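You operate a simulated robot arm through the tools that you are given. There is no shell and no other tool.

You run a simulated two-armed robot. Do the job below in one go: nothing can be reset, and whatever is moved stays where it is left.

JOB
Fetch the white-lid jar, tip the cup's toffees into it and close it.
Fine: jar from the jar shelf on to the bench top; cup back in its spot; nothing spilt; leave the other jar. Set down upright: what you pick out, steel cup.

The check looks at the end state, three seconds after you hand in, the way a careful person would. Anything else that was tipped, shoved, dropped, spilled or broken makes it a failure. Lids that push on must go on centred and level and be pressed home; caps that screw on are set level and turned clockwise until they are tight.

ROBOT AND FRAMES
Two 7-joint arms with fingered hands on one trunk that stands fixed in place. Base frame: the origin is at the foot of the trunk, x ahead of it, y to its left, z up; the work surface is at about z = 800. Readings come in mm, degrees, newtons and seconds.
The left shoulder is at [32, 181, 1324], the right one opposite. With the tool pointing down near the work surface each hand reaches from about 100 to 720 mm from the base axis, measured 20 degrees to its own side. Payload 3.8 kg a hand.
The tool frame of a hand sits at the grasp point between the pads (the TCP): z along the fingers, y along the line on which they close. The tips reach 30 mm beyond it. The gripper opens to 104 mm; its body begins 35 mm behind the TCP. The gripper is a hand of 4 fingers: y runs from the thumb to the fingers, the wrist lies at [-17, -104, -178] in the tool frame, and closing takes about 1.5 s.
Orientation is that of the tool frame in the base frame, as a unit quaternion [x, y, z, w]. With the fingers straight down and the wrist toward the robot, the tool's x, y and z point along [0, 1, 0], [1, 0, 0] and [0, 0, -1] of the base frame.

CONTROLS
- The arms move only by the tool drive_tool. It takes "left_targets", "right_targets" or both (then of equal length, played together; a hand with none holds still); each is a list of rows, each a list of 7 numbers: the shift along the tool's x, y, z in mm, then the turn, a rotation vector about the tool's x, y, z in degrees, then the gripper command, from -1 (shut) to 1 (fully open), values between in proportion. In form: [[dx, dy, dz, ax, ay, az, grip], ...]. A call has 1 to 20 rows; each row shifts and turns the commanded pose from where the row before left it, along the tool's axes as they then stand. Each row takes 0.2 s and may step no farther than 50 mm and 8.6 degrees from the row before; otherwise, or with a gripper value out of range, the whole call is refused. Where a pose cannot be reached the arm comes as near as it can. A force on the tool above 40 N (or 10 N above the force at the start of the call, whichever is more), or a blocked arm, ends the call early, and 0.2 s more pass. The fingers move at their own pace (about 72 mm/s each) and stop on an object; they squeeze with about 31 N. The grip force told is the motor's: it shows also when the fingers shut on nothing. Time passes only in rows, and 0.2 s behind the last, so rows that do not move let the fingers close. It gives the time, the measured TCP pose, the force on the tool (base axes), the opening and the grip force at its end, in the units of the frame above (readings bear some noise), with the torque about the TCP (base axes, N m) and any sound that the robot's microphone picked up.
- Cameras (640 x 400 px; columns grow to the right, rows downward): "scene" is now at [91.8, -39.5, 1505.6]; the picture's right is [-0.40, -0.92, 0.00], its down [-0.53, 0.23, -0.81] and it looks along [0.74, -0.33, -0.58] (base axes); focal length 272 px, centre (320, 200). "left" rides on the left gripper at [-66, -90, -126] in its tool frame; the picture's right is [-0.78, -0.30, 0.56], its down [0.57, -0.70, 0.42] and it looks along [0.27, 0.65, 0.71] (tool axes); focal length 275 px, centre (320, 200). "right" rides on the right gripper at [66, -90, -126] in its tool frame; the picture's right is [-0.78, 0.30, -0.56], its down [-0.57, -0.70, 0.43] and it looks along [-0.27, 0.65, 0.71] (tool axes); focal length 275 px, centre (320, 200). There is no depth. A picture from a camera that has moved, and an enlarged one, comes with that camera's place and axes in the base frame and with its lens. The place of the scene camera against the robot may be out by one fixed shift of up to 18 mm in any direction.
- capture(camera): a new picture of that camera. The clock stands still meanwhile.
- move_column(by): moves the trunk up (or, below 0, down) by that many mm; the arms and the scene camera ride with it, the base frame stays. It gives what a move gives, with no picture.
- hand_shape(shape, hand): the hand has 4 fingers and takes this shape, open, in about a second: jaw (thumb against the fingers, like two jaws); tri (thumb and two fingers); tip (a fingertip pinch); poke (one finger out to press); point (the index stretched); flat (the hand flat); cup (the hand cupped); fist (a fist). The gripper value then closes the fingers along that shape, each until it touches; the sizes above hold for jaw. It gives what a move gives, with no picture.
- head_to(pan, tilt): turns the head with the scene camera to pan (to the left, within 86 degrees either way) and tilt (down, from -29 to 69), counted from straight ahead of the robot (the tilt from the chest, where the trunk bows). It gives what a move gives.
- zoom(camera, box): a new picture of the part [left, top, right, bottom] of that camera's present view, enlarged. The clock stands still meanwhile.
- job_done(): hands the job in; it is judged then, once.

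Nothing tells you positions but the pictures and the camera data. Unless the task says otherwise, let go and move clear before handing in.

The tools are called after "Request:" by a JSON object that holds its "method" and its "body". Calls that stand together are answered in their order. drive_tool: Moves the arms, as the interface text tells. Its arguments: {"type":"object","properties":{"left_targets":{"type":"array"},"right_targets":{"type":"array"}},"required":[]} The other tools are called the same way: move_column (by) moves the trunk up or down; hand_shape (shape, hand) gives the hand a shape; head_to (pan, tilt) turns the head that bears the scene camera; capture (camera) takes a picture; zoom (camera, box) takes an enlarged picture of a part of a camera's view; job_done () hands the job in.

At the start:

```text
clock: 0.0
left_tcp_pos: [519.1, -27.9, 1324.7]
left_orientation: [0.707, 0.707, 0.0, 0.001]
left_force: [-0.1, -0.3, 0.4]
left_torque: [0.02, 0.01, 0.03]
left_opening: 103.9
left_grip_force: 0.1
left_shape: jaw
right_tcp_pos: [333.9, -498.6, 1324.7]
right_orientation: [0.707, 0.707, -0.002, 0.001]
right_force: [-0.3, 0.0, -0.1]
right_torque: [-0.02, 0.01, -0.01]
right_opening: 103.8
right_grip_force: 0.0
right_shape: jaw
trunk travel left (down, up): [-475.0, 281.0]
head pan, tilt (commanded): [-23.6, 35.7]
```

scene: 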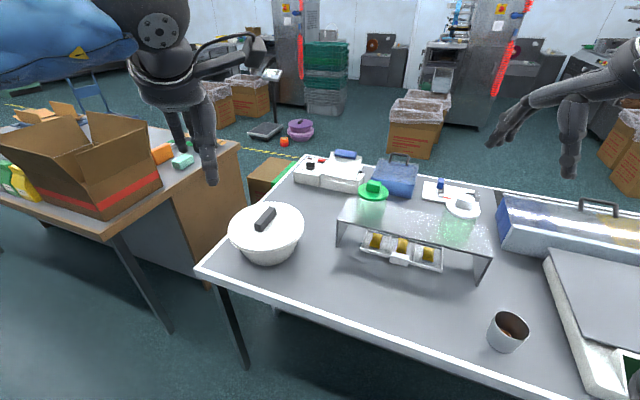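
right: 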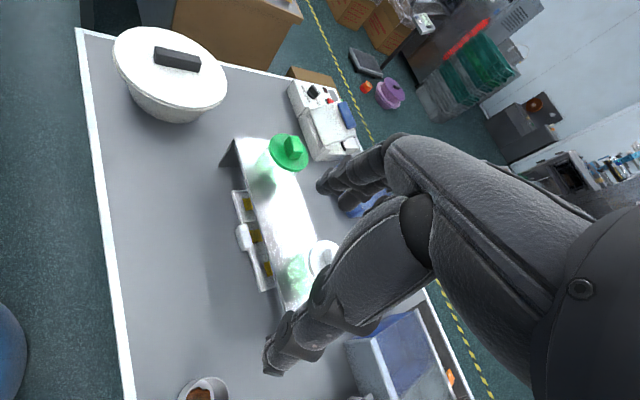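
left: 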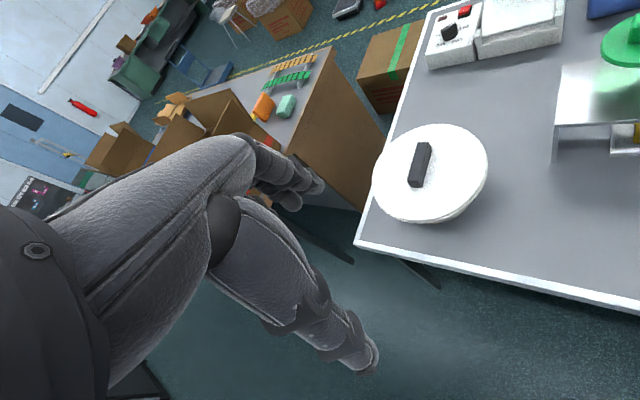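

I see a bench with a clear shelf (riser) with a green-lid and a white-lid jar standing behind or on it, a tray under it, and a steel cup at the near right. I'll enlarge these areas to pin things down first.

Request:
{"method": "zoom", "body": {"camera": "scene", "box": [320, 140, 520, 290]}}

Request:
{"method": "zoom", "body": {"camera": "scene", "box": [440, 270, 600, 390]}}

Request:
{"method": "zoom", "body": {"camera": "right", "box": [200, 120, 380, 320]}}

```text
2.67 times, centred on (420, 215) of scene
camera zoom: at [91.8, -39.5, 1505.6], right [-0.4, -0.92, 0.0], down [-0.53, 0.23, -0.81], along [0.74, -0.33, -0.58], focal length 726 px, centre (53, 160)
```

zoom: 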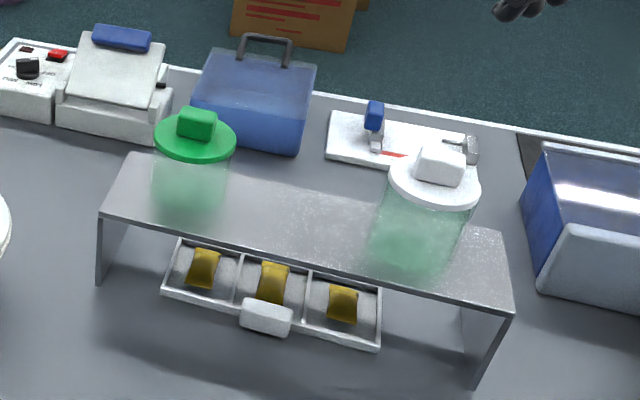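

```text
3.33 times, centred on (520, 330) of scene
camera zoom: at [91.8, -39.5, 1505.6], right [-0.4, -0.92, 0.0], down [-0.53, 0.23, -0.81], along [0.74, -0.33, -0.58], focal length 907 px, centre (-347, -233)
```

zoom: 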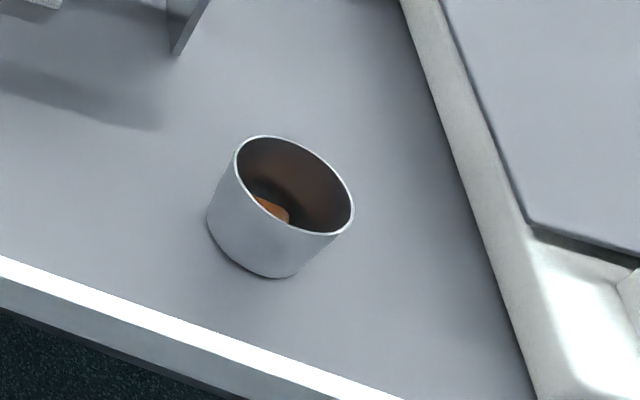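

```text
2.00 times, centred on (290, 220) of right
camera zoom: at [244.4, -431.5, 1450.1], right [0.3, -0.78, 0.56], down [-0.7, -0.57, -0.42], along [0.65, -0.27, -0.71], focal length 551 px, centre (380, 160)
```

zoom: 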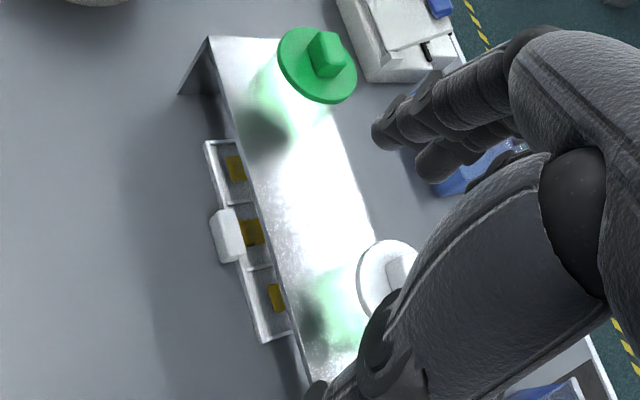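

The bench runs diagonally to the robot's right; the two jars stand on a metal riser, and the cup with toffees is at about (230, -595). Next I turn the head toward the cup and jar for better views.

Request:
{"method": "head_to", "body": {"pan": -55, "tilt": 40}}

Request:
{"method": "capture", "body": {"camera": "scene"}}

```text
clock: 1.0
left_tcp_pos: [518.4, -28.9, 1324.6]
left_orientation: [0.707, 0.708, 0.0, 0.0]
left_force: [-0.6, -0.4, 1.5]
left_torque: [-0.01, 0.01, -0.01]
left_opening: 103.7
left_grip_force: 0.1
left_shape: jaw
right_tcp_pos: [333.1, -497.3, 1323.2]
right_orientation: [0.707, 0.707, -0.001, 0.0]
right_force: [0.2, -0.5, -0.1]
right_torque: [0.0, -0.02, -0.04]
right_opening: 103.9
right_grip_force: 0.1
right_shape: jaw
trunk travel left (down, up): [-475.0, 281.0]
head pan, tilt (commanded): [-55.0, 40.0]
```

```text
taken
camera scene: at [60.3, -74.0, 1499.1], right [-0.82, -0.57, 0.0], down [-0.37, 0.53, -0.77], along [0.44, -0.63, -0.64], focal length 272 px, centre (320, 200)
```

scene: 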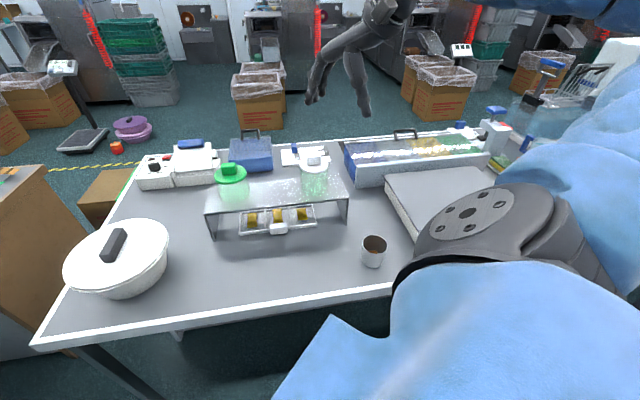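

Request:
{"method": "zoom", "body": {"camera": "scene", "box": [190, 130, 360, 240]}}

Request:
{"method": "zoom", "body": {"camera": "scene", "box": [330, 210, 430, 290]}}

Request:
{"method": "zoom", "body": {"camera": "scene", "box": [270, 140, 370, 220]}}

```text
3.64 times, centred on (275, 185) of scene
camera zoom: at [60.3, -74.0, 1499.1], right [-0.82, -0.57, 0.0], down [-0.37, 0.53, -0.77], along [0.44, -0.63, -0.64], focal length 989 px, centre (484, 254)
```

zoom: 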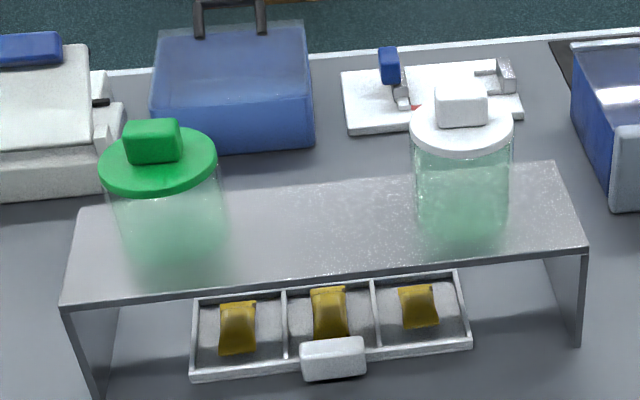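

```text
5.00 times, centred on (380, 250) of scene
camera zoom: at [60.3, -74.0, 1499.1], right [-0.82, -0.57, 0.0], down [-0.37, 0.53, -0.77], along [0.44, -0.63, -0.64], focal length 1360 px, centre (20, -50)
```

zoom: 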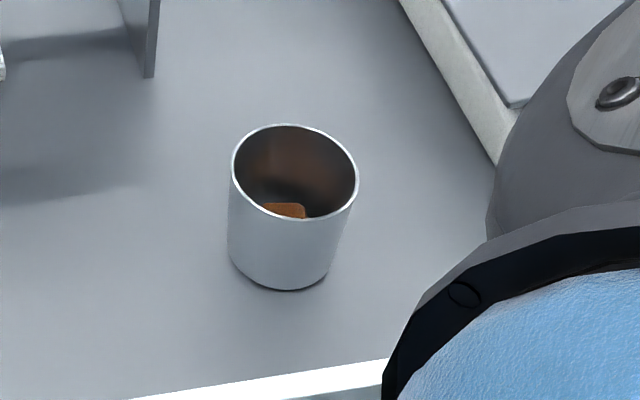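

```text
5.00 times, centred on (320, 180) of scene
camera zoom: at [60.3, -74.0, 1499.1], right [-0.82, -0.57, 0.0], down [-0.37, 0.53, -0.77], along [0.44, -0.63, -0.64], focal length 1360 px, centre (320, 300)
```

zoom: 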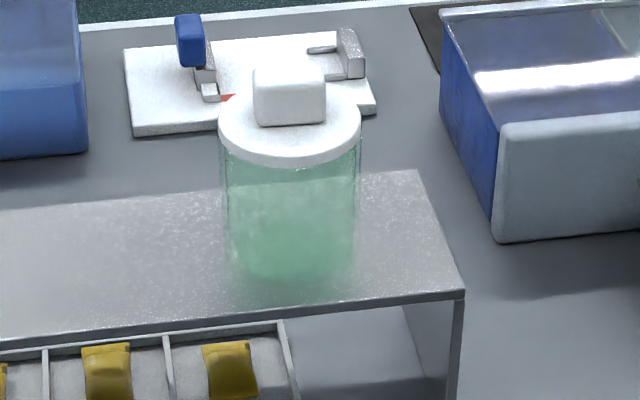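

The white-lid jar stands on the riser at roughly (490, -660), lid top near z 1030, and the cup is at about (232, -606), roughly 80 tall. The scene camera may be shifted, so I check with the right hand camera, which should be exact.

Request:
{"method": "zoom", "body": {"camera": "right", "box": [150, 320, 278, 400]}}

Request:
{"method": "zoom", "body": {"camera": "right", "box": [210, 120, 370, 320]}}

Request:
{"method": "zoom", "body": {"camera": "left", "box": [480, 0, 640, 180]}}

```text
5.00 times, centred on (214, 360) of right
camera zoom: at [244.4, -431.5, 1450.1], right [0.3, -0.78, 0.56], down [-0.7, -0.57, -0.42], along [0.65, -0.27, -0.71], focal length 1376 px, centre (850, -600)
```

zoom: 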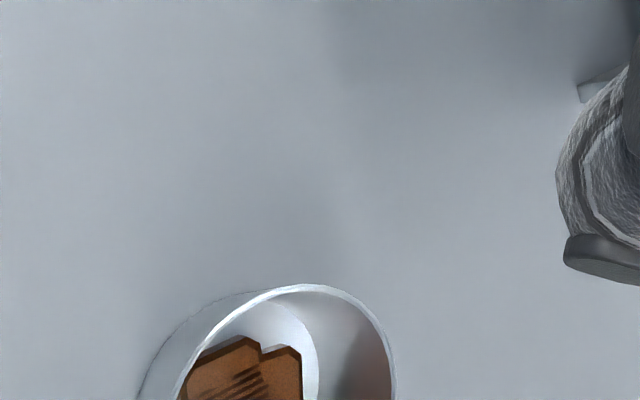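

```text
2.00 times, centred on (290, 220) of right
camera zoom: at [244.4, -431.5, 1450.1], right [0.3, -0.78, 0.56], down [-0.7, -0.57, -0.42], along [0.65, -0.27, -0.71], focal length 551 px, centre (380, 160)
```

zoom: 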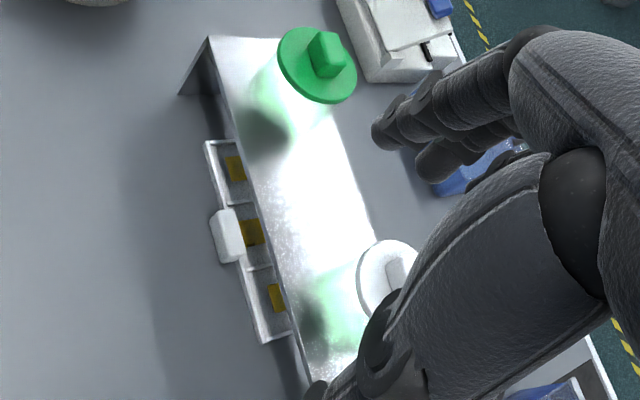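

```text
2.22 times, centred on (560, 90) of left
camera zoom: at [429.5, -94.8, 1450.4], right [-0.3, -0.78, -0.56], down [-0.7, 0.57, -0.42], along [0.65, 0.27, -0.71], focal length 612 px, centre (-213, 444)
```

zoom: 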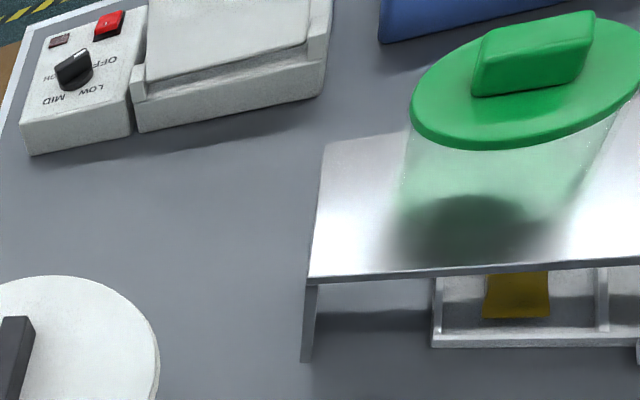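

The hand camera puts the cup a couple of centimetres from the scene camera's estimate, so I'll take final positions from the hand camera. Now I move the right hand out and turn it toward a side-grasp attitude, fingers forward and tilted 25° down, well above everything.

Request:
{"method": "drive_tool", "body": {"right_targets": [[-26, 24, 24, 0, 0, 0, 1], [-26, 24, 24, 0, 0, 0, 1], [-25, 24, 23, 0, 0, 0, 1], [-25, 24, 23, 0, 0, 0, 1], [0, 0, 0, -3.888, 3.888, 6.103, 1], [0, 0, 0, -3.888, 3.888, 6.103, 1], [0, 0, 0, -3.888, 3.888, 6.103, 1], [0, 0, 0, -3.888, 3.888, 6.103, 1], [0, 0, 0, -3.888, 3.888, 6.103, 1], [0, 0, 0, -3.888, 3.888, 6.103, 1], [0, 0, 0, -3.888, 3.888, 6.103, 1], [0, 0, 0, -3.888, 3.888, 6.103, 1], [0, 0, 0, -3.888, 3.888, 6.103, 1], [0, 0, 0, -3.888, 3.888, 6.103, 1], [0, 0, 0, -3.888, 3.888, 6.103, 1], [0, 0, 0, -3.888, 3.888, 6.103, 1], [0, 0, 0, -3.888, 3.888, 6.103, 1]]}}

Request:
{"method": "capture", "body": {"camera": "right"}}

Request:
{"method": "capture", "body": {"camera": "scene"}}

```text
clock: 4.6
left_tcp_pos: [519.0, -28.6, 1324.0]
left_orientation: [0.707, 0.707, 0.0, 0.0]
left_force: [0.2, 2.1, 0.7]
left_torque: [-0.04, 0.0, 0.01]
left_opening: 103.3
left_grip_force: 0.0
left_shape: jaw
right_tcp_pos: [430.2, -600.0, 1230.6]
right_orientation: [0.842, 0.0, 0.539, 0.001]
right_force: [-0.4, 0.1, -0.1]
right_torque: [0.02, 0.03, -0.01]
right_opening: 103.6
right_grip_force: 0.1
right_shape: jaw
trunk travel left (down, up): [-475.0, 281.0]
head pan, tilt (commanded): [-55.0, 40.0]
```

```text
taken
camera right: at [344.4, -510.0, 1343.1], right [-0.83, -0.29, -0.47], down [0.15, 0.7, -0.7], along [0.54, -0.65, -0.54], focal length 275 px, centre (320, 200)
```

right: 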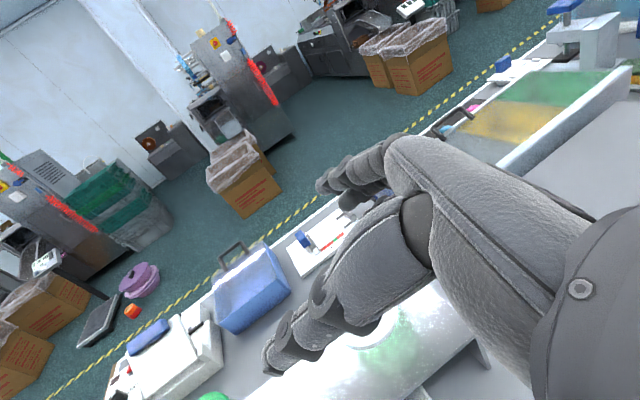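

```text
taken
camera scene: at [60.6, -74.0, 1499.1], right [-0.82, -0.57, 0.0], down [-0.37, 0.53, -0.77], along [0.44, -0.63, -0.64], focal length 272 px, centre (320, 200)
```

scene: 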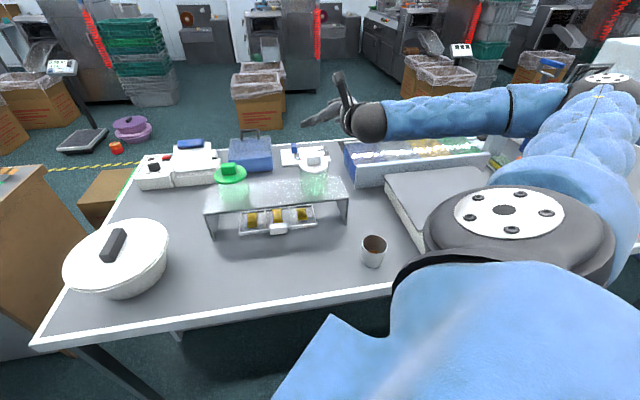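

The hand is now in the side attitude at (430, -600, 1231). I zoom on the hand to see its bulk, and on the jar past the fingers.

Request:
{"method": "zoom", "body": {"camera": "scene", "box": [280, 60, 420, 150]}}

Request:
{"method": "zoom", "body": {"camera": "right", "box": [200, 120, 520, 400]}}

```text
4.44 times, centred on (350, 105) of scene
camera zoom: at [60.6, -74.0, 1499.1], right [-0.82, -0.57, 0.0], down [-0.37, 0.53, -0.77], along [0.44, -0.63, -0.64], focal length 1209 px, centre (187, 622)
```

zoom: 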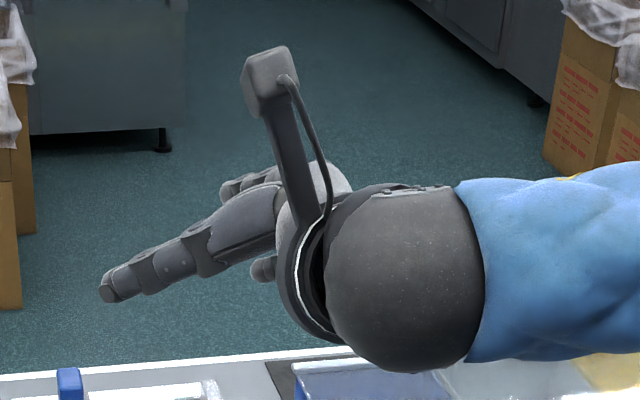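

```text
1.43 times, centred on (360, 260) of right
camera zoom: at [344.4, -510.0, 1343.1], right [-0.83, -0.29, -0.47], down [0.15, 0.7, -0.7], along [0.54, -0.65, -0.54], focal length 393 px, centre (263, 114)
```

zoom: 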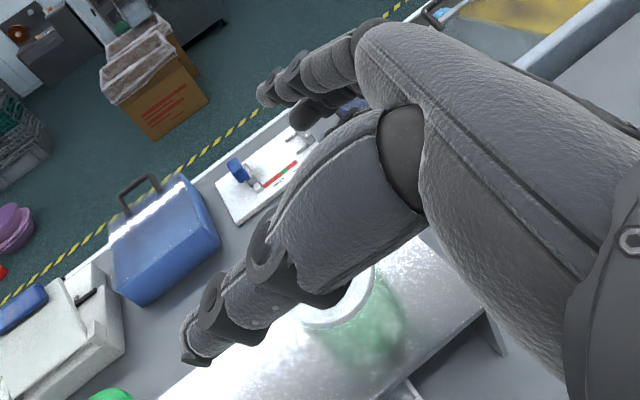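

Comparing cameras, the scene camera seems shifted by roughly (16, 7) mm. I retreat the right hand to see the jar clear of the thumb, then lower the trunk by 150.

Request:
{"method": "drive_tool", "body": {"right_targets": [[-12.7, 3.3, -27.2, 0, 0, 0, 1], [-12.7, 3.3, -27.2, 0, 0, 0, 1], [-12.7, 3.3, -27.2, 0, 0, 0, 1], [-12.7, 3.3, -27.2, 0, 0, 0, 1], [-12.7, 3.3, -27.2, 0, 0, 0, 1], [-12.7, 3.3, -27.2, 0, 0, 0, 1]]}}

Request:
{"method": "move_column", "body": {"by": -150}}

Request:
{"method": "capture", "body": {"camera": "right"}}

Request:
{"method": "capture", "body": {"camera": "scene"}}

```text
clock: 6.0
left_tcp_pos: [517.1, -28.1, 1325.4]
left_orientation: [0.707, 0.707, 0.001, 0.0]
left_force: [-0.2, -0.1, -0.1]
left_torque: [-0.04, -0.04, -0.01]
left_opening: 103.7
left_grip_force: 0.1
left_shape: jaw
right_tcp_pos: [250.6, -617.9, 1230.9]
right_orientation: [0.843, 0.001, 0.538, 0.001]
right_force: [-0.6, -0.2, 0.5]
right_torque: [-0.01, 0.0, -0.03]
right_opening: 103.5
right_grip_force: 0.1
right_shape: jaw
trunk travel left (down, up): [-475.0, 281.0]
head pan, tilt (commanded): [-55.0, 40.0]
```

```text
clock: 7.7
left_tcp_pos: [518.5, -27.2, 1176.5]
left_orientation: [0.707, 0.707, 0.0, 0.001]
left_force: [0.5, -0.2, 0.0]
left_torque: [-0.01, -0.02, 0.0]
left_opening: 103.4
left_grip_force: 0.1
left_shape: jaw
right_tcp_pos: [258.2, -620.3, 1073.0]
right_orientation: [0.851, 0.001, 0.526, 0.0]
right_force: [0.0, -0.2, -0.1]
right_torque: [0.02, -0.03, 0.03]
right_opening: 103.5
right_grip_force: 0.0
right_shape: jaw
trunk travel left (down, up): [-325.0, 431.0]
head pan, tilt (commanded): [-55.0, 40.0]
```

```text
taken
camera right: at [174.5, -529.5, 1189.8], right [-0.84, -0.3, -0.45], down [0.12, 0.7, -0.7], along [0.52, -0.65, -0.55], focal length 275 px, centre (320, 200)
```

right: 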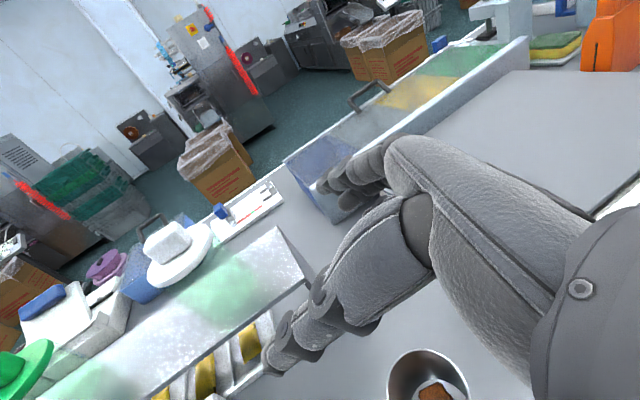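

```text
taken
camera scene: at [97.8, -74.1, 1348.0], right [-0.82, -0.57, 0.0], down [-0.37, 0.53, -0.77], along [0.44, -0.63, -0.64], focal length 272 px, centre (320, 200)
```

scene: 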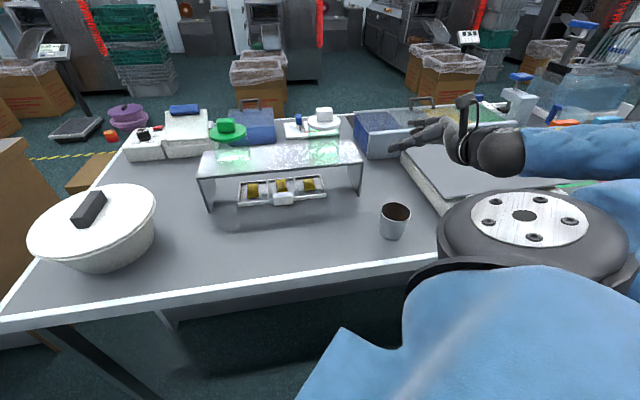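

Both the cup and the jar are visible in the right hand camera now. I enlarge each to measure them.

Request:
{"method": "zoom", "body": {"camera": "right", "box": [120, 200, 320, 325]}}

Request:
{"method": "zoom", "body": {"camera": "right", "box": [360, 320, 488, 400]}}

Request:
{"method": "zoom", "body": {"camera": "scene", "box": [180, 90, 440, 260]}}

```text
3.20 times, centred on (220, 262) of right
camera zoom: at [174.5, -529.5, 1189.8], right [-0.84, -0.3, -0.45], down [0.12, 0.7, -0.7], along [0.52, -0.65, -0.55], focal length 881 px, centre (640, 0)
```

zoom: 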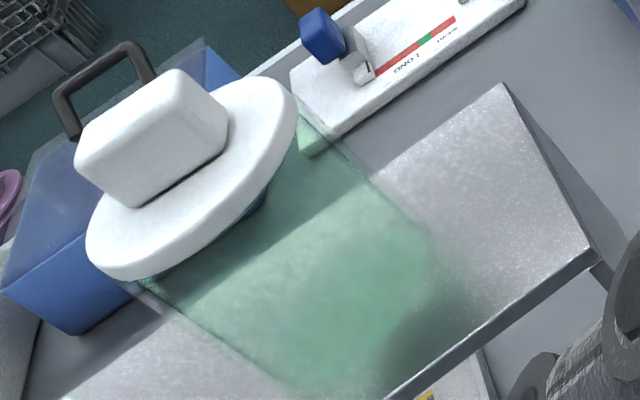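

```text
5.00 times, centred on (424, 360) of right
camera zoom: at [174.5, -529.5, 1189.8], right [-0.84, -0.3, -0.45], down [0.12, 0.7, -0.7], along [0.52, -0.65, -0.55], focal length 1376 px, centre (-200, -600)
```

zoom: 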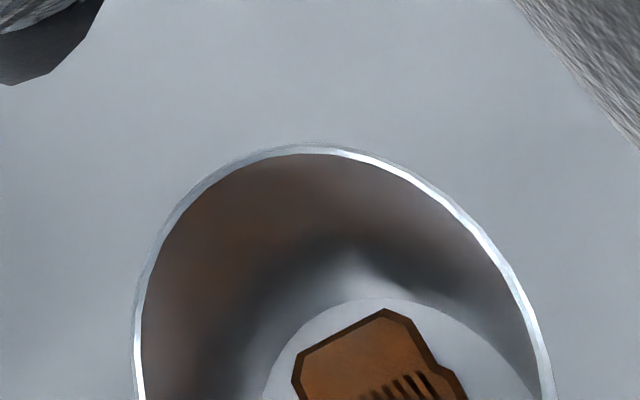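

```text
2.35 times, centred on (310, 175) of scene
camera zoom: at [97.8, -74.1, 1348.0], right [-0.82, -0.57, 0.0], down [-0.37, 0.53, -0.77], along [0.44, -0.63, -0.64], focal length 640 px, centre (344, 259)
```

zoom: 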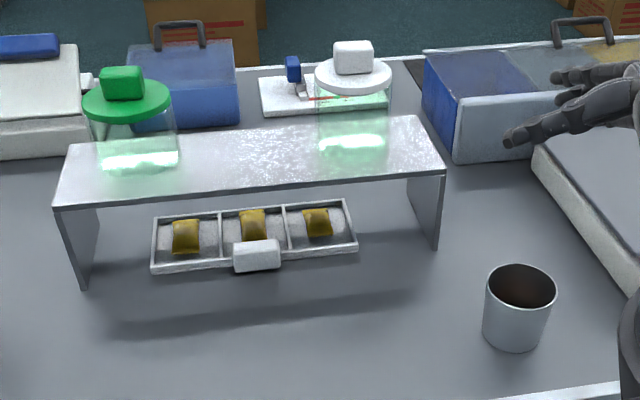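

The lid is a broad disc with a block knob, overhanging a slightly narrower body. I move the right hand to a closer pre-grasp point in front of the jar, above the shelf level, for a second view to triangulate.

Request:
{"method": "drive_tool", "body": {"right_targets": [[-9.4, 7.5, 30.4, 0, 0, 0, 1], [-9.4, 7.5, 30.4, 0, 0, 0, 1], [-9.4, 7.5, 30.4, 0, 0, 0, 1], [-9.4, 7.5, 30.4, 0, 0, 0, 1]]}}

Request:
{"method": "capture", "body": {"camera": "right"}}

Request:
{"method": "zoom", "body": {"camera": "right", "box": [120, 160, 320, 320]}}

Request:
{"method": "zoom", "body": {"camera": "scene", "box": [220, 80, 480, 250]}}

```text
clock: 8.7
left_tcp_pos: [519.2, -28.1, 1174.2]
left_orientation: [0.707, 0.707, 0.0, -0.001]
left_force: [0.8, 0.2, -0.1]
left_torque: [-0.03, 0.0, 0.01]
left_opening: 103.8
left_grip_force: 0.0
left_shape: jaw
right_tcp_pos: [350.5, -648.0, 984.9]
right_orientation: [0.851, 0.001, 0.525, 0.0]
right_force: [-0.4, -0.5, 0.4]
right_torque: [0.03, -0.02, 0.01]
right_opening: 103.9
right_grip_force: 0.0
right_shape: jaw
trunk travel left (down, up): [-325.0, 431.0]
head pan, tilt (commanded): [-55.0, 40.0]
```

```text
taken
camera right: at [268.7, -557.6, 1100.6], right [-0.85, -0.3, -0.44], down [0.12, 0.7, -0.7], along [0.52, -0.65, -0.56], focal length 275 px, centre (320, 200)
```

right: 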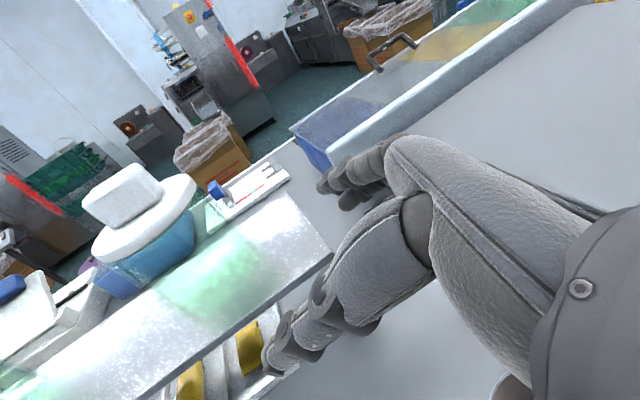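

```text
2.50 times, centred on (220, 240) of right
camera zoom: at [268.7, -557.6, 1100.6], right [-0.85, -0.3, -0.44], down [0.12, 0.7, -0.7], along [0.52, -0.65, -0.56], focal length 688 px, centre (570, 100)
```

zoom: 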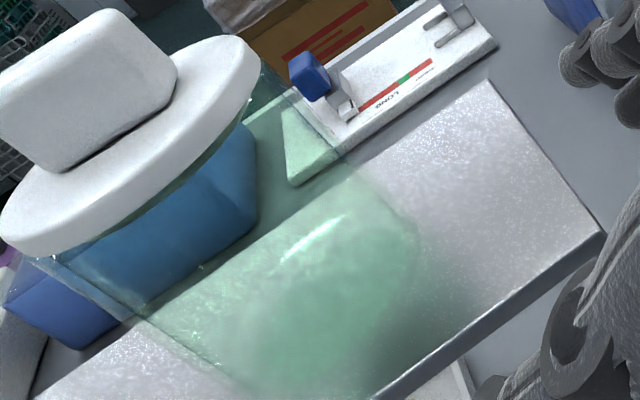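

```text
2.35 times, centred on (350, 165) of scene
camera zoom: at [99.0, -74.4, 1347.7], right [-0.82, -0.57, 0.0], down [-0.37, 0.53, -0.77], along [0.44, -0.63, -0.64], focal length 640 px, centre (249, 282)
```

zoom: 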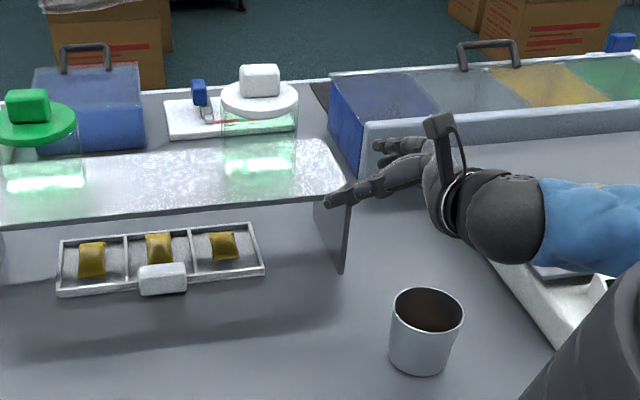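

The jar axis comes out near (514, -658), with the body about 85 wide and the lid about 91 wide with its top near z 1027. I level the hand to about 10° tilt and come closer, lined up in y, then check again.

Request:
{"method": "drive_tool", "body": {"right_targets": [[0, 5, 0, 0, 8.25, 0, 1], [0, 5, 0, 0, 8.25, 0, 1], [0, 0, 30, 0, 0, 0, 1], [0, 0, 30, 0, 0, 0, 1]]}}

Request:
{"method": "capture", "body": {"camera": "right"}}

Request:
{"method": "zoom", "body": {"camera": "scene", "box": [260, 90, 440, 210]}}

Request:
{"method": "capture", "body": {"camera": "left"}}

```text
clock: 9.7
left_tcp_pos: [519.2, -28.2, 1175.6]
left_orientation: [0.708, 0.707, 0.0, 0.0]
left_force: [-0.2, 0.1, -0.9]
left_torque: [0.01, 0.0, 0.01]
left_opening: 103.5
left_grip_force: 0.0
left_shape: jaw
right_tcp_pos: [410.6, -658.6, 975.2]
right_orientation: [0.766, 0.001, 0.643, 0.001]
right_force: [0.6, -0.2, 0.5]
right_torque: [-0.01, -0.01, 0.03]
right_opening: 103.5
right_grip_force: 0.0
right_shape: jaw
trunk travel left (down, up): [-325.0, 431.0]
head pan, tilt (commanded): [-55.0, 40.0]
```

```text
taken
camera right: at [298.3, -568.5, 1062.7], right [-0.68, -0.3, -0.67], down [0.32, 0.7, -0.64], along [0.66, -0.65, -0.38], focal length 275 px, centre (320, 200)
```

right: 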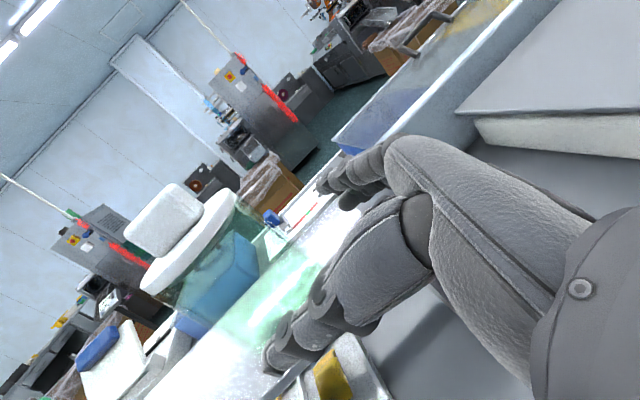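

```text
3.33 times, centred on (350, 150) of scene
camera zoom: at [98.8, -74.0, 1347.7], right [-0.82, -0.57, 0.0], down [-0.37, 0.53, -0.77], along [0.44, -0.63, -0.64], focal length 907 px, centre (220, 367)
```

zoom: 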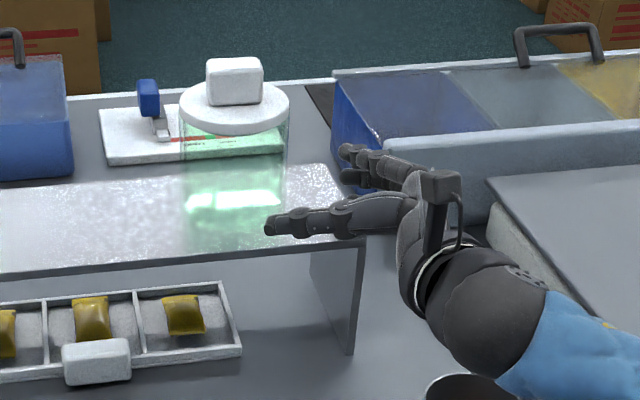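

```text
taken
camera left: at [429.9, -94.9, 1300.2], right [-0.3, -0.78, -0.56], down [-0.7, 0.57, -0.42], along [0.65, 0.26, -0.71], focal length 275 px, centre (320, 200)
```

left: 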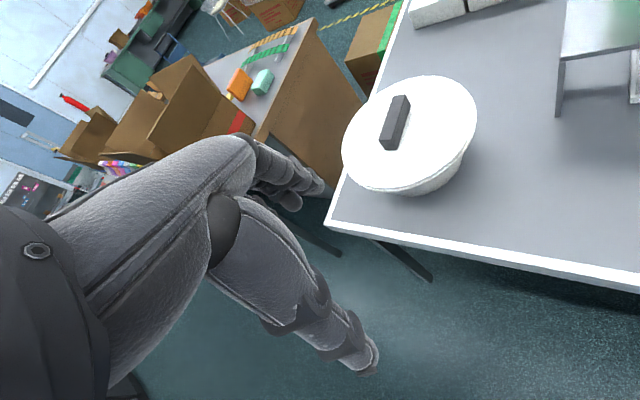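

The three views agree on the jar axis at about (514, -656) and the thumb tip where expected. I move in another 50 mm, straddling the jar, and look again.

Request:
{"method": "drive_tool", "body": {"right_targets": [[2.8, -1.3, 25.1, 0, 0, 0, 1], [2.8, -1.3, 25.1, 0, 0, 0, 1]]}}

Request:
{"method": "capture", "body": {"camera": "right"}}

Request:
{"method": "zoom", "body": {"camera": "scene", "box": [260, 90, 440, 210]}}

```text
clock: 10.3
left_tcp_pos: [519.8, -27.9, 1175.1]
left_orientation: [0.707, 0.707, 0.0, 0.0]
left_force: [-0.8, 0.1, 1.1]
left_torque: [-0.03, 0.0, 0.0]
left_opening: 103.6
left_grip_force: 0.2
left_shape: jaw
right_tcp_pos: [459.6, -655.5, 973.6]
right_orientation: [0.765, 0.002, 0.644, 0.002]
right_force: [-2.1, 0.5, 3.6]
right_torque: [-0.32, 0.06, -0.09]
right_opening: 103.6
right_grip_force: 0.0
right_shape: jaw
trunk travel left (down, up): [-325.0, 431.0]
head pan, tilt (commanded): [-55.0, 40.0]
```

```text
taken
camera right: at [347.5, -565.2, 1059.9], right [-0.68, -0.3, -0.67], down [0.32, 0.7, -0.64], along [0.66, -0.65, -0.38], focal length 275 px, centre (320, 200)
```

right: 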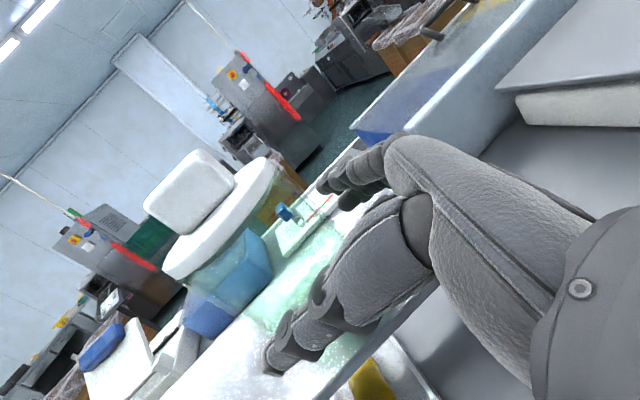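

```text
3.33 times, centred on (350, 150) of scene
camera zoom: at [98.0, -73.3, 1347.9], right [-0.82, -0.57, 0.0], down [-0.37, 0.53, -0.77], along [0.44, -0.63, -0.64], focal length 907 px, centre (220, 367)
```

zoom: 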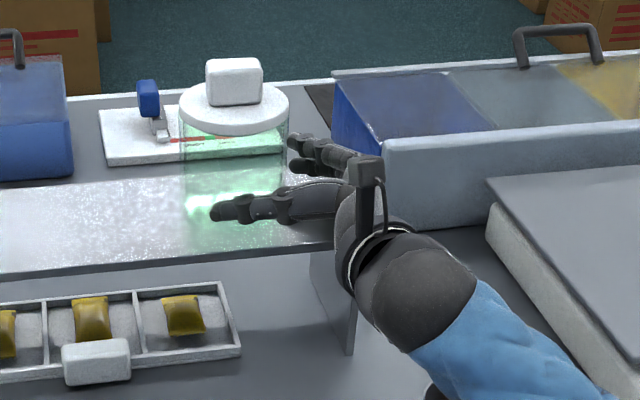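

There is a small upward force, so part of the hand may be brushing the shelf. I raise it a few millimetres to test.

Request:
{"method": "drive_tool", "body": {"right_targets": [[4, 0, 0, 0, 0, 0, 1], [0, 0, 0, 0, 0, 0, 1]]}}

Request:
{"method": "zoom", "body": {"camera": "right", "box": [120, 120, 440, 400]}}

Request:
{"method": "zoom", "body": {"camera": "scene", "box": [290, 100, 410, 190]}}

```text
clock: 10.9
left_tcp_pos: [519.6, -28.6, 1174.9]
left_orientation: [0.707, 0.707, 0.0, 0.0]
left_force: [0.3, 0.1, -0.6]
left_torque: [0.03, -0.02, 0.01]
left_opening: 103.5
left_grip_force: 0.1
left_shape: jaw
right_tcp_pos: [460.9, -656.0, 974.8]
right_orientation: [0.766, 0.0, 0.643, 0.0]
right_force: [0.6, 0.5, 0.2]
right_torque: [0.01, -0.01, -0.02]
right_opening: 103.8
right_grip_force: 0.1
right_shape: jaw
trunk travel left (down, up): [-325.0, 431.0]
head pan, tilt (commanded): [-55.0, 40.0]
```

```text
1.43 times, centred on (280, 260) of right
camera zoom: at [348.3, -566.3, 1062.8], right [-0.68, -0.3, -0.67], down [0.32, 0.7, -0.64], along [0.66, -0.65, -0.39], focal length 393 px, centre (377, 114)
```

zoom: 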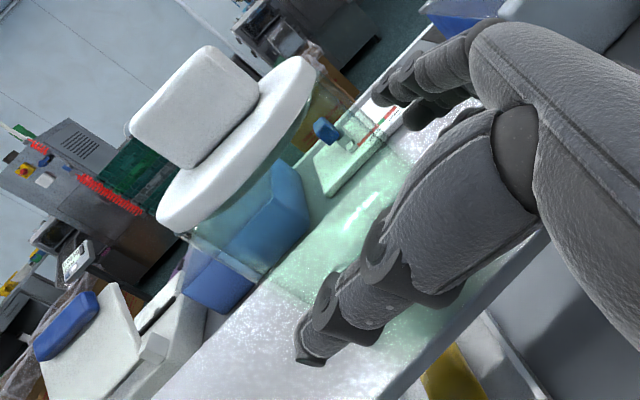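

```text
4.44 times, centred on (350, 145) of scene
camera zoom: at [98.3, -74.1, 1347.8], right [-0.82, -0.57, 0.0], down [-0.37, 0.53, -0.77], along [0.44, -0.63, -0.64], focal length 1209 px, centre (187, 444)
```

zoom: 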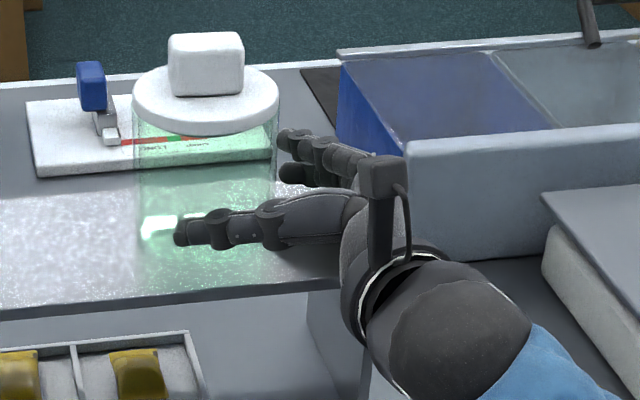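

The force vanished, so the lowest finger just clears the shelf at this height. I go 4 mm higher and 28 mm further in around the jar, watching the force.

Request:
{"method": "drive_tool", "body": {"right_targets": [[4.2, 0, 14.2, 0, 0, 0, 1], [4.2, 0, 14.2, 0, 0, 0, 1], [0, 0, 0, 0, 0, 0, 1]]}}

Request:
{"method": "zoom", "body": {"camera": "right", "box": [120, 120, 440, 400]}}

Request:
{"method": "zoom", "body": {"camera": "scene", "box": [290, 100, 410, 190]}}

```text
clock: 11.7
left_tcp_pos: [519.6, -28.2, 1174.7]
left_orientation: [0.708, 0.706, 0.0, 0.0]
left_force: [0.4, -0.8, 0.8]
left_torque: [-0.03, 0.01, 0.01]
left_opening: 103.6
left_grip_force: 0.0
left_shape: jaw
right_tcp_pos: [469.5, -659.3, 984.4]
right_orientation: [0.766, 0.0, 0.643, 0.0]
right_force: [-0.4, -0.4, -0.3]
right_torque: [-0.04, -0.01, -0.02]
right_opening: 103.8
right_grip_force: 0.1
right_shape: jaw
right hand out of reach, approached as far as the arm can: row 1, 2
trunk travel left (down, up): [-325.0, 431.0]
head pan, tilt (commanded): [-55.0, 40.0]
```

```text
1.43 times, centred on (280, 260) of right
camera zoom: at [358.0, -569.3, 1072.0], right [-0.68, -0.3, -0.67], down [0.32, 0.7, -0.64], along [0.66, -0.65, -0.38], focal length 393 px, centre (377, 114)
```

zoom: 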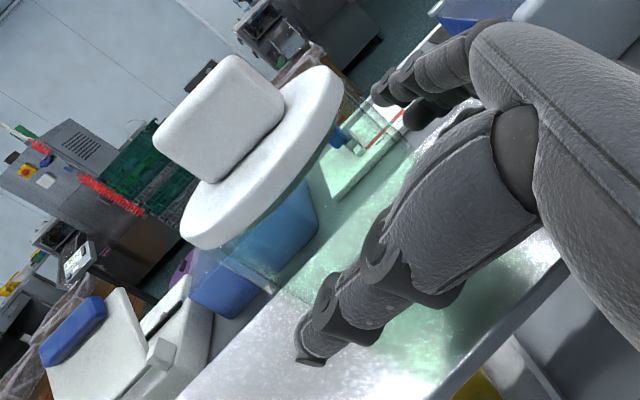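

```text
4.44 times, centred on (350, 145) of scene
camera zoom: at [98.4, -74.1, 1347.8], right [-0.82, -0.57, 0.0], down [-0.37, 0.53, -0.77], along [0.44, -0.63, -0.64], focal length 1209 px, centre (187, 444)
```

zoom: 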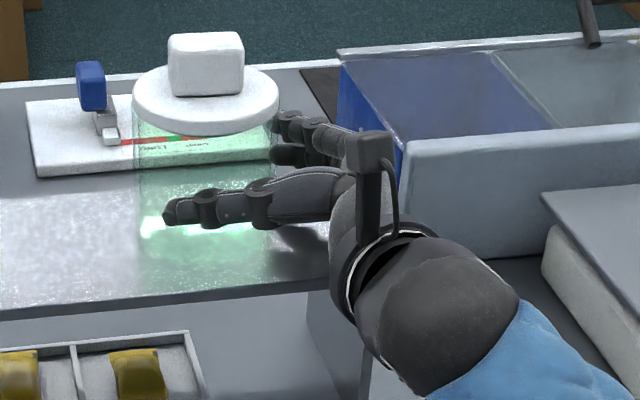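

The arm reports it cannot reach further in this attitude, though it isn't at full length, so a joint limit is likely. I look at the arm's posture.

Request:
{"method": "capture", "body": {"camera": "scene"}}

```text
taken
camera scene: at [98.4, -74.1, 1347.8], right [-0.82, -0.57, 0.0], down [-0.37, 0.53, -0.77], along [0.44, -0.63, -0.64], focal length 272 px, centre (320, 200)
```

scene: 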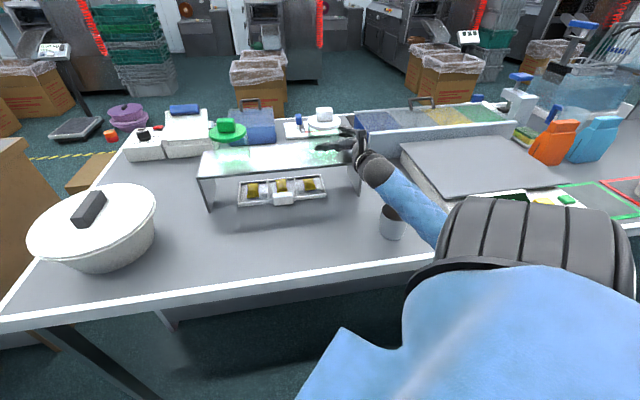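

The arm is nearly straight, so it is at its length limit at this trunk height. I back out, raise the hand, yaw it 16° toward the jar's line, and then lower the trunk further so the shoulder is level with the work.

Request:
{"method": "drive_tool", "body": {"right_targets": [[0, 0, -35, 0, 0, 0, 1], [0, 0, -35, 0, 0, 0, 1], [0, 0, -35, 0, 0, 0, 1], [40, 0, 0, 0, 0, 0, 1], [40, 0, 0, 0, 0, 0, 1], [40, 0, 0, 0, 0, 0, 1], [0, 0, 0, -8, 0, 0, 1], [0, 0, 0, -8, 0, 0, 1]]}}

Request:
{"method": "move_column", "body": {"by": -130}}

Request:
{"method": "capture", "body": {"camera": "right"}}

Request:
{"method": "capture", "body": {"camera": "scene"}}

```text
clock: 13.5
left_tcp_pos: [519.4, -28.8, 1174.9]
left_orientation: [0.707, 0.707, 0.0, 0.0]
left_force: [0.1, 0.3, -0.2]
left_torque: [-0.02, 0.02, 0.0]
left_opening: 103.7
left_grip_force: 0.0
left_shape: jaw
right_tcp_pos: [387.8, -659.2, 1121.8]
right_orientation: [0.758, -0.09, 0.637, 0.108]
right_force: [-0.6, -0.3, -0.8]
right_torque: [0.0, 0.03, -0.01]
right_opening: 103.4
right_grip_force: 0.0
right_shape: jaw
trunk travel left (down, up): [-325.0, 431.0]
head pan, tilt (commanded): [-55.0, 40.0]
```

```text
clock: 15.1
left_tcp_pos: [517.3, -28.3, 1046.3]
left_orientation: [0.707, 0.707, 0.0, 0.001]
left_force: [0.0, 0.1, -0.9]
left_torque: [-0.01, -0.02, 0.01]
left_opening: 103.2
left_grip_force: 0.1
left_shape: jaw
right_tcp_pos: [386.7, -660.6, 990.4]
right_orientation: [0.758, -0.09, 0.637, 0.107]
right_force: [-0.3, 0.2, 0.1]
right_torque: [0.01, 0.0, -0.01]
right_opening: 103.8
right_grip_force: 0.0
right_shape: jaw
trunk travel left (down, up): [-195.0, 561.0]
head pan, tilt (commanded): [-55.0, 40.0]
```

```text
taken
camera right: at [304.0, -539.0, 1073.3], right [-0.74, -0.13, -0.66], down [0.49, 0.56, -0.67], along [0.45, -0.82, -0.35], focal length 275 px, centre (320, 200)
```

right: 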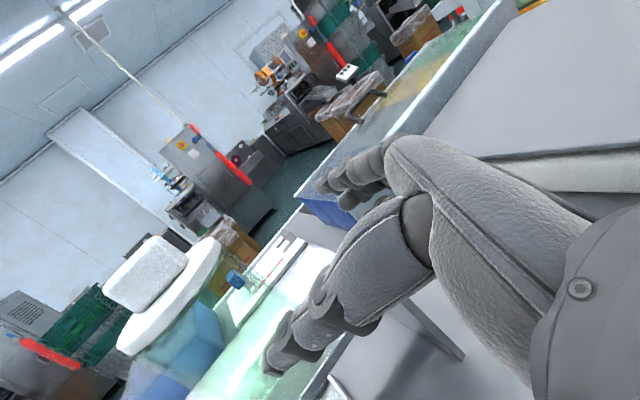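

```text
taken
camera scene: at [155.3, -74.0, 1214.7], right [-0.82, -0.57, 0.0], down [-0.37, 0.53, -0.77], along [0.44, -0.63, -0.64], focal length 272 px, centre (320, 200)
```

scene: 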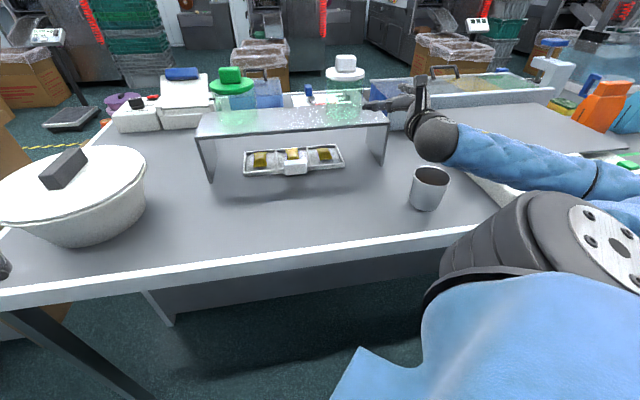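

The trunk has come down and forward. The lid still projects where expected (jar axis about (516, -656)), so I line the hand up on the new approach line, 110 mm short of the axis.

Request:
{"method": "drive_tool", "body": {"right_targets": [[-2, -19.3, 6, 0, 0, 0, 1], [-2, -19.3, 6, 0, 0, 0, 1], [7.5, 0, 49, 0, 0, 0, 1], [0, 0, 0, 0, 0, 0, 1]]}}

Request:
{"method": "capture", "body": {"camera": "right"}}

Request:
{"method": "zoom", "body": {"camera": "scene", "box": [300, 40, 460, 160]}}

```text
clock: 16.1
left_tcp_pos: [518.1, -26.5, 1044.2]
left_orientation: [0.707, 0.707, 0.001, -0.001]
left_force: [0.6, -0.6, -0.2]
left_torque: [-0.02, 0.01, 0.01]
left_opening: 103.9
left_grip_force: 0.0
left_shape: jaw
right_tcp_pos: [455.9, -641.6, 981.9]
right_orientation: [0.759, -0.089, 0.636, 0.106]
right_force: [0.0, -0.5, -0.5]
right_torque: [-0.02, 0.01, 0.02]
right_opening: 103.6
right_grip_force: 0.0
right_shape: jaw
trunk travel left (down, up): [-195.0, 561.0]
head pan, tilt (commanded): [-55.0, 40.0]
```

```text
taken
camera right: at [373.4, -519.7, 1064.3], right [-0.74, -0.13, -0.66], down [0.49, 0.56, -0.67], along [0.45, -0.82, -0.35], focal length 275 px, centre (320, 200)
```

right: 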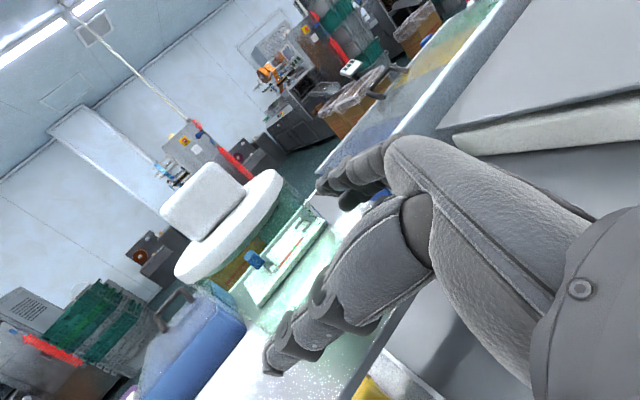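

```text
3.33 times, centred on (380, 100) of scene
camera zoom: at [155.4, -73.9, 1214.6], right [-0.82, -0.57, 0.0], down [-0.37, 0.53, -0.77], along [0.44, -0.63, -0.64], focal length 907 px, centre (120, 533)
```

zoom: 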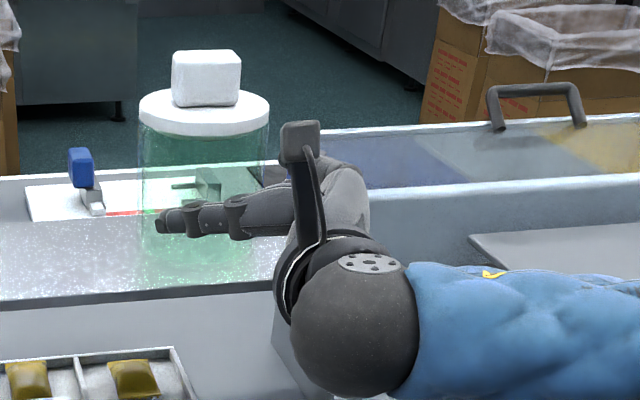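

Fingers straddle the jar with clearance both sides. I continue in small steps to about 20 mm short of the axis.

Request:
{"method": "drive_tool", "body": {"right_targets": [[2.7, -1.4, 15, 0, 0, 0, 1], [2.7, -1.4, 15, 0, 0, 0, 1], [0, 0, 0, 0, 0, 0, 1]]}}

Request:
{"method": "zoom", "body": {"camera": "right", "box": [120, 120, 440, 400]}}

Request:
{"method": "zoom", "body": {"camera": "scene", "box": [300, 40, 460, 160]}}

```text
clock: 16.9
left_tcp_pos: [518.9, -28.8, 1044.8]
left_orientation: [0.707, 0.707, 0.0, 0.0]
left_force: [-0.5, -0.3, 0.3]
left_torque: [-0.03, 0.01, -0.01]
left_opening: 103.4
left_grip_force: 0.1
left_shape: jaw
right_tcp_pos: [485.7, -645.5, 982.7]
right_orientation: [0.758, -0.09, 0.637, 0.108]
right_force: [-1.1, -0.6, 0.0]
right_torque: [-0.02, 0.0, -0.01]
right_opening: 103.7
right_grip_force: 0.1
right_shape: jaw
trunk travel left (down, up): [-195.0, 561.0]
head pan, tilt (commanded): [-55.0, 40.0]
```

```text
1.43 times, centred on (280, 260) of right
camera zoom: at [402.5, -524.5, 1064.8], right [-0.74, -0.13, -0.66], down [0.49, 0.56, -0.67], along [0.45, -0.82, -0.35], focal length 393 px, centre (377, 114)
```

zoom: 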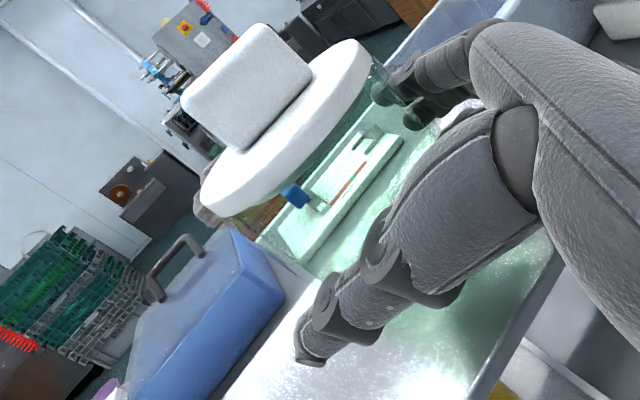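

```text
3.33 times, centred on (380, 100) of scene
camera zoom: at [155.8, -74.1, 1214.5], right [-0.82, -0.57, 0.0], down [-0.37, 0.53, -0.77], along [0.44, -0.63, -0.64], focal length 907 px, centre (120, 533)
```

zoom: 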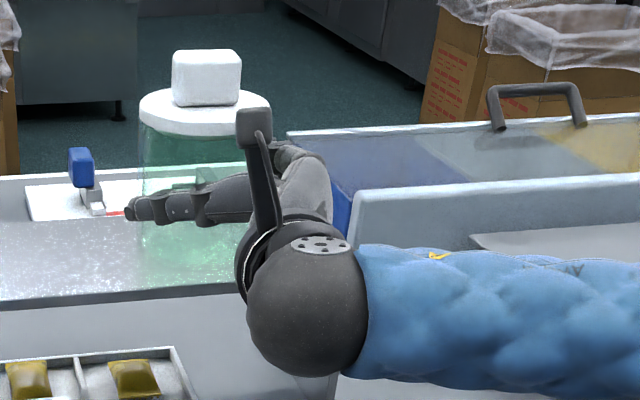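

No contact so far, with the jar unmoved. I go 12 mm further and then close the hand slowly.

Request:
{"method": "drive_tool", "body": {"right_targets": [[1.1, -0.4, 6, 0, 0, 0, 1], [1.1, -0.4, 6, 0, 0, 0, 1], [0, 0, 0, 0, 0, 0, 1]]}}

Request:
{"method": "zoom", "body": {"camera": "scene", "box": [300, 40, 460, 160]}}

```text
clock: 17.7
left_tcp_pos: [518.9, -27.7, 1044.8]
left_orientation: [0.707, 0.707, 0.0, -0.001]
left_force: [-0.3, 0.4, 0.8]
left_torque: [0.02, 0.0, 0.0]
left_opening: 103.8
left_grip_force: 0.0
left_shape: jaw
right_tcp_pos: [497.9, -648.7, 983.3]
right_orientation: [0.759, -0.089, 0.636, 0.108]
right_force: [-0.9, -0.2, 1.2]
right_torque: [0.04, 0.0, -0.05]
right_opening: 103.6
right_grip_force: 0.0
right_shape: jaw
trunk travel left (down, up): [-195.0, 561.0]
head pan, tilt (commanded): [-55.0, 40.0]
```

```text
3.33 times, centred on (380, 100) of scene
camera zoom: at [155.7, -74.2, 1214.5], right [-0.82, -0.57, 0.0], down [-0.37, 0.53, -0.77], along [0.44, -0.63, -0.64], focal length 907 px, centre (120, 533)
```

zoom: 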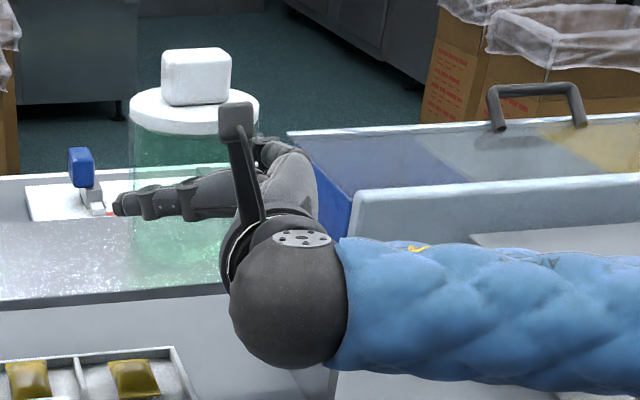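

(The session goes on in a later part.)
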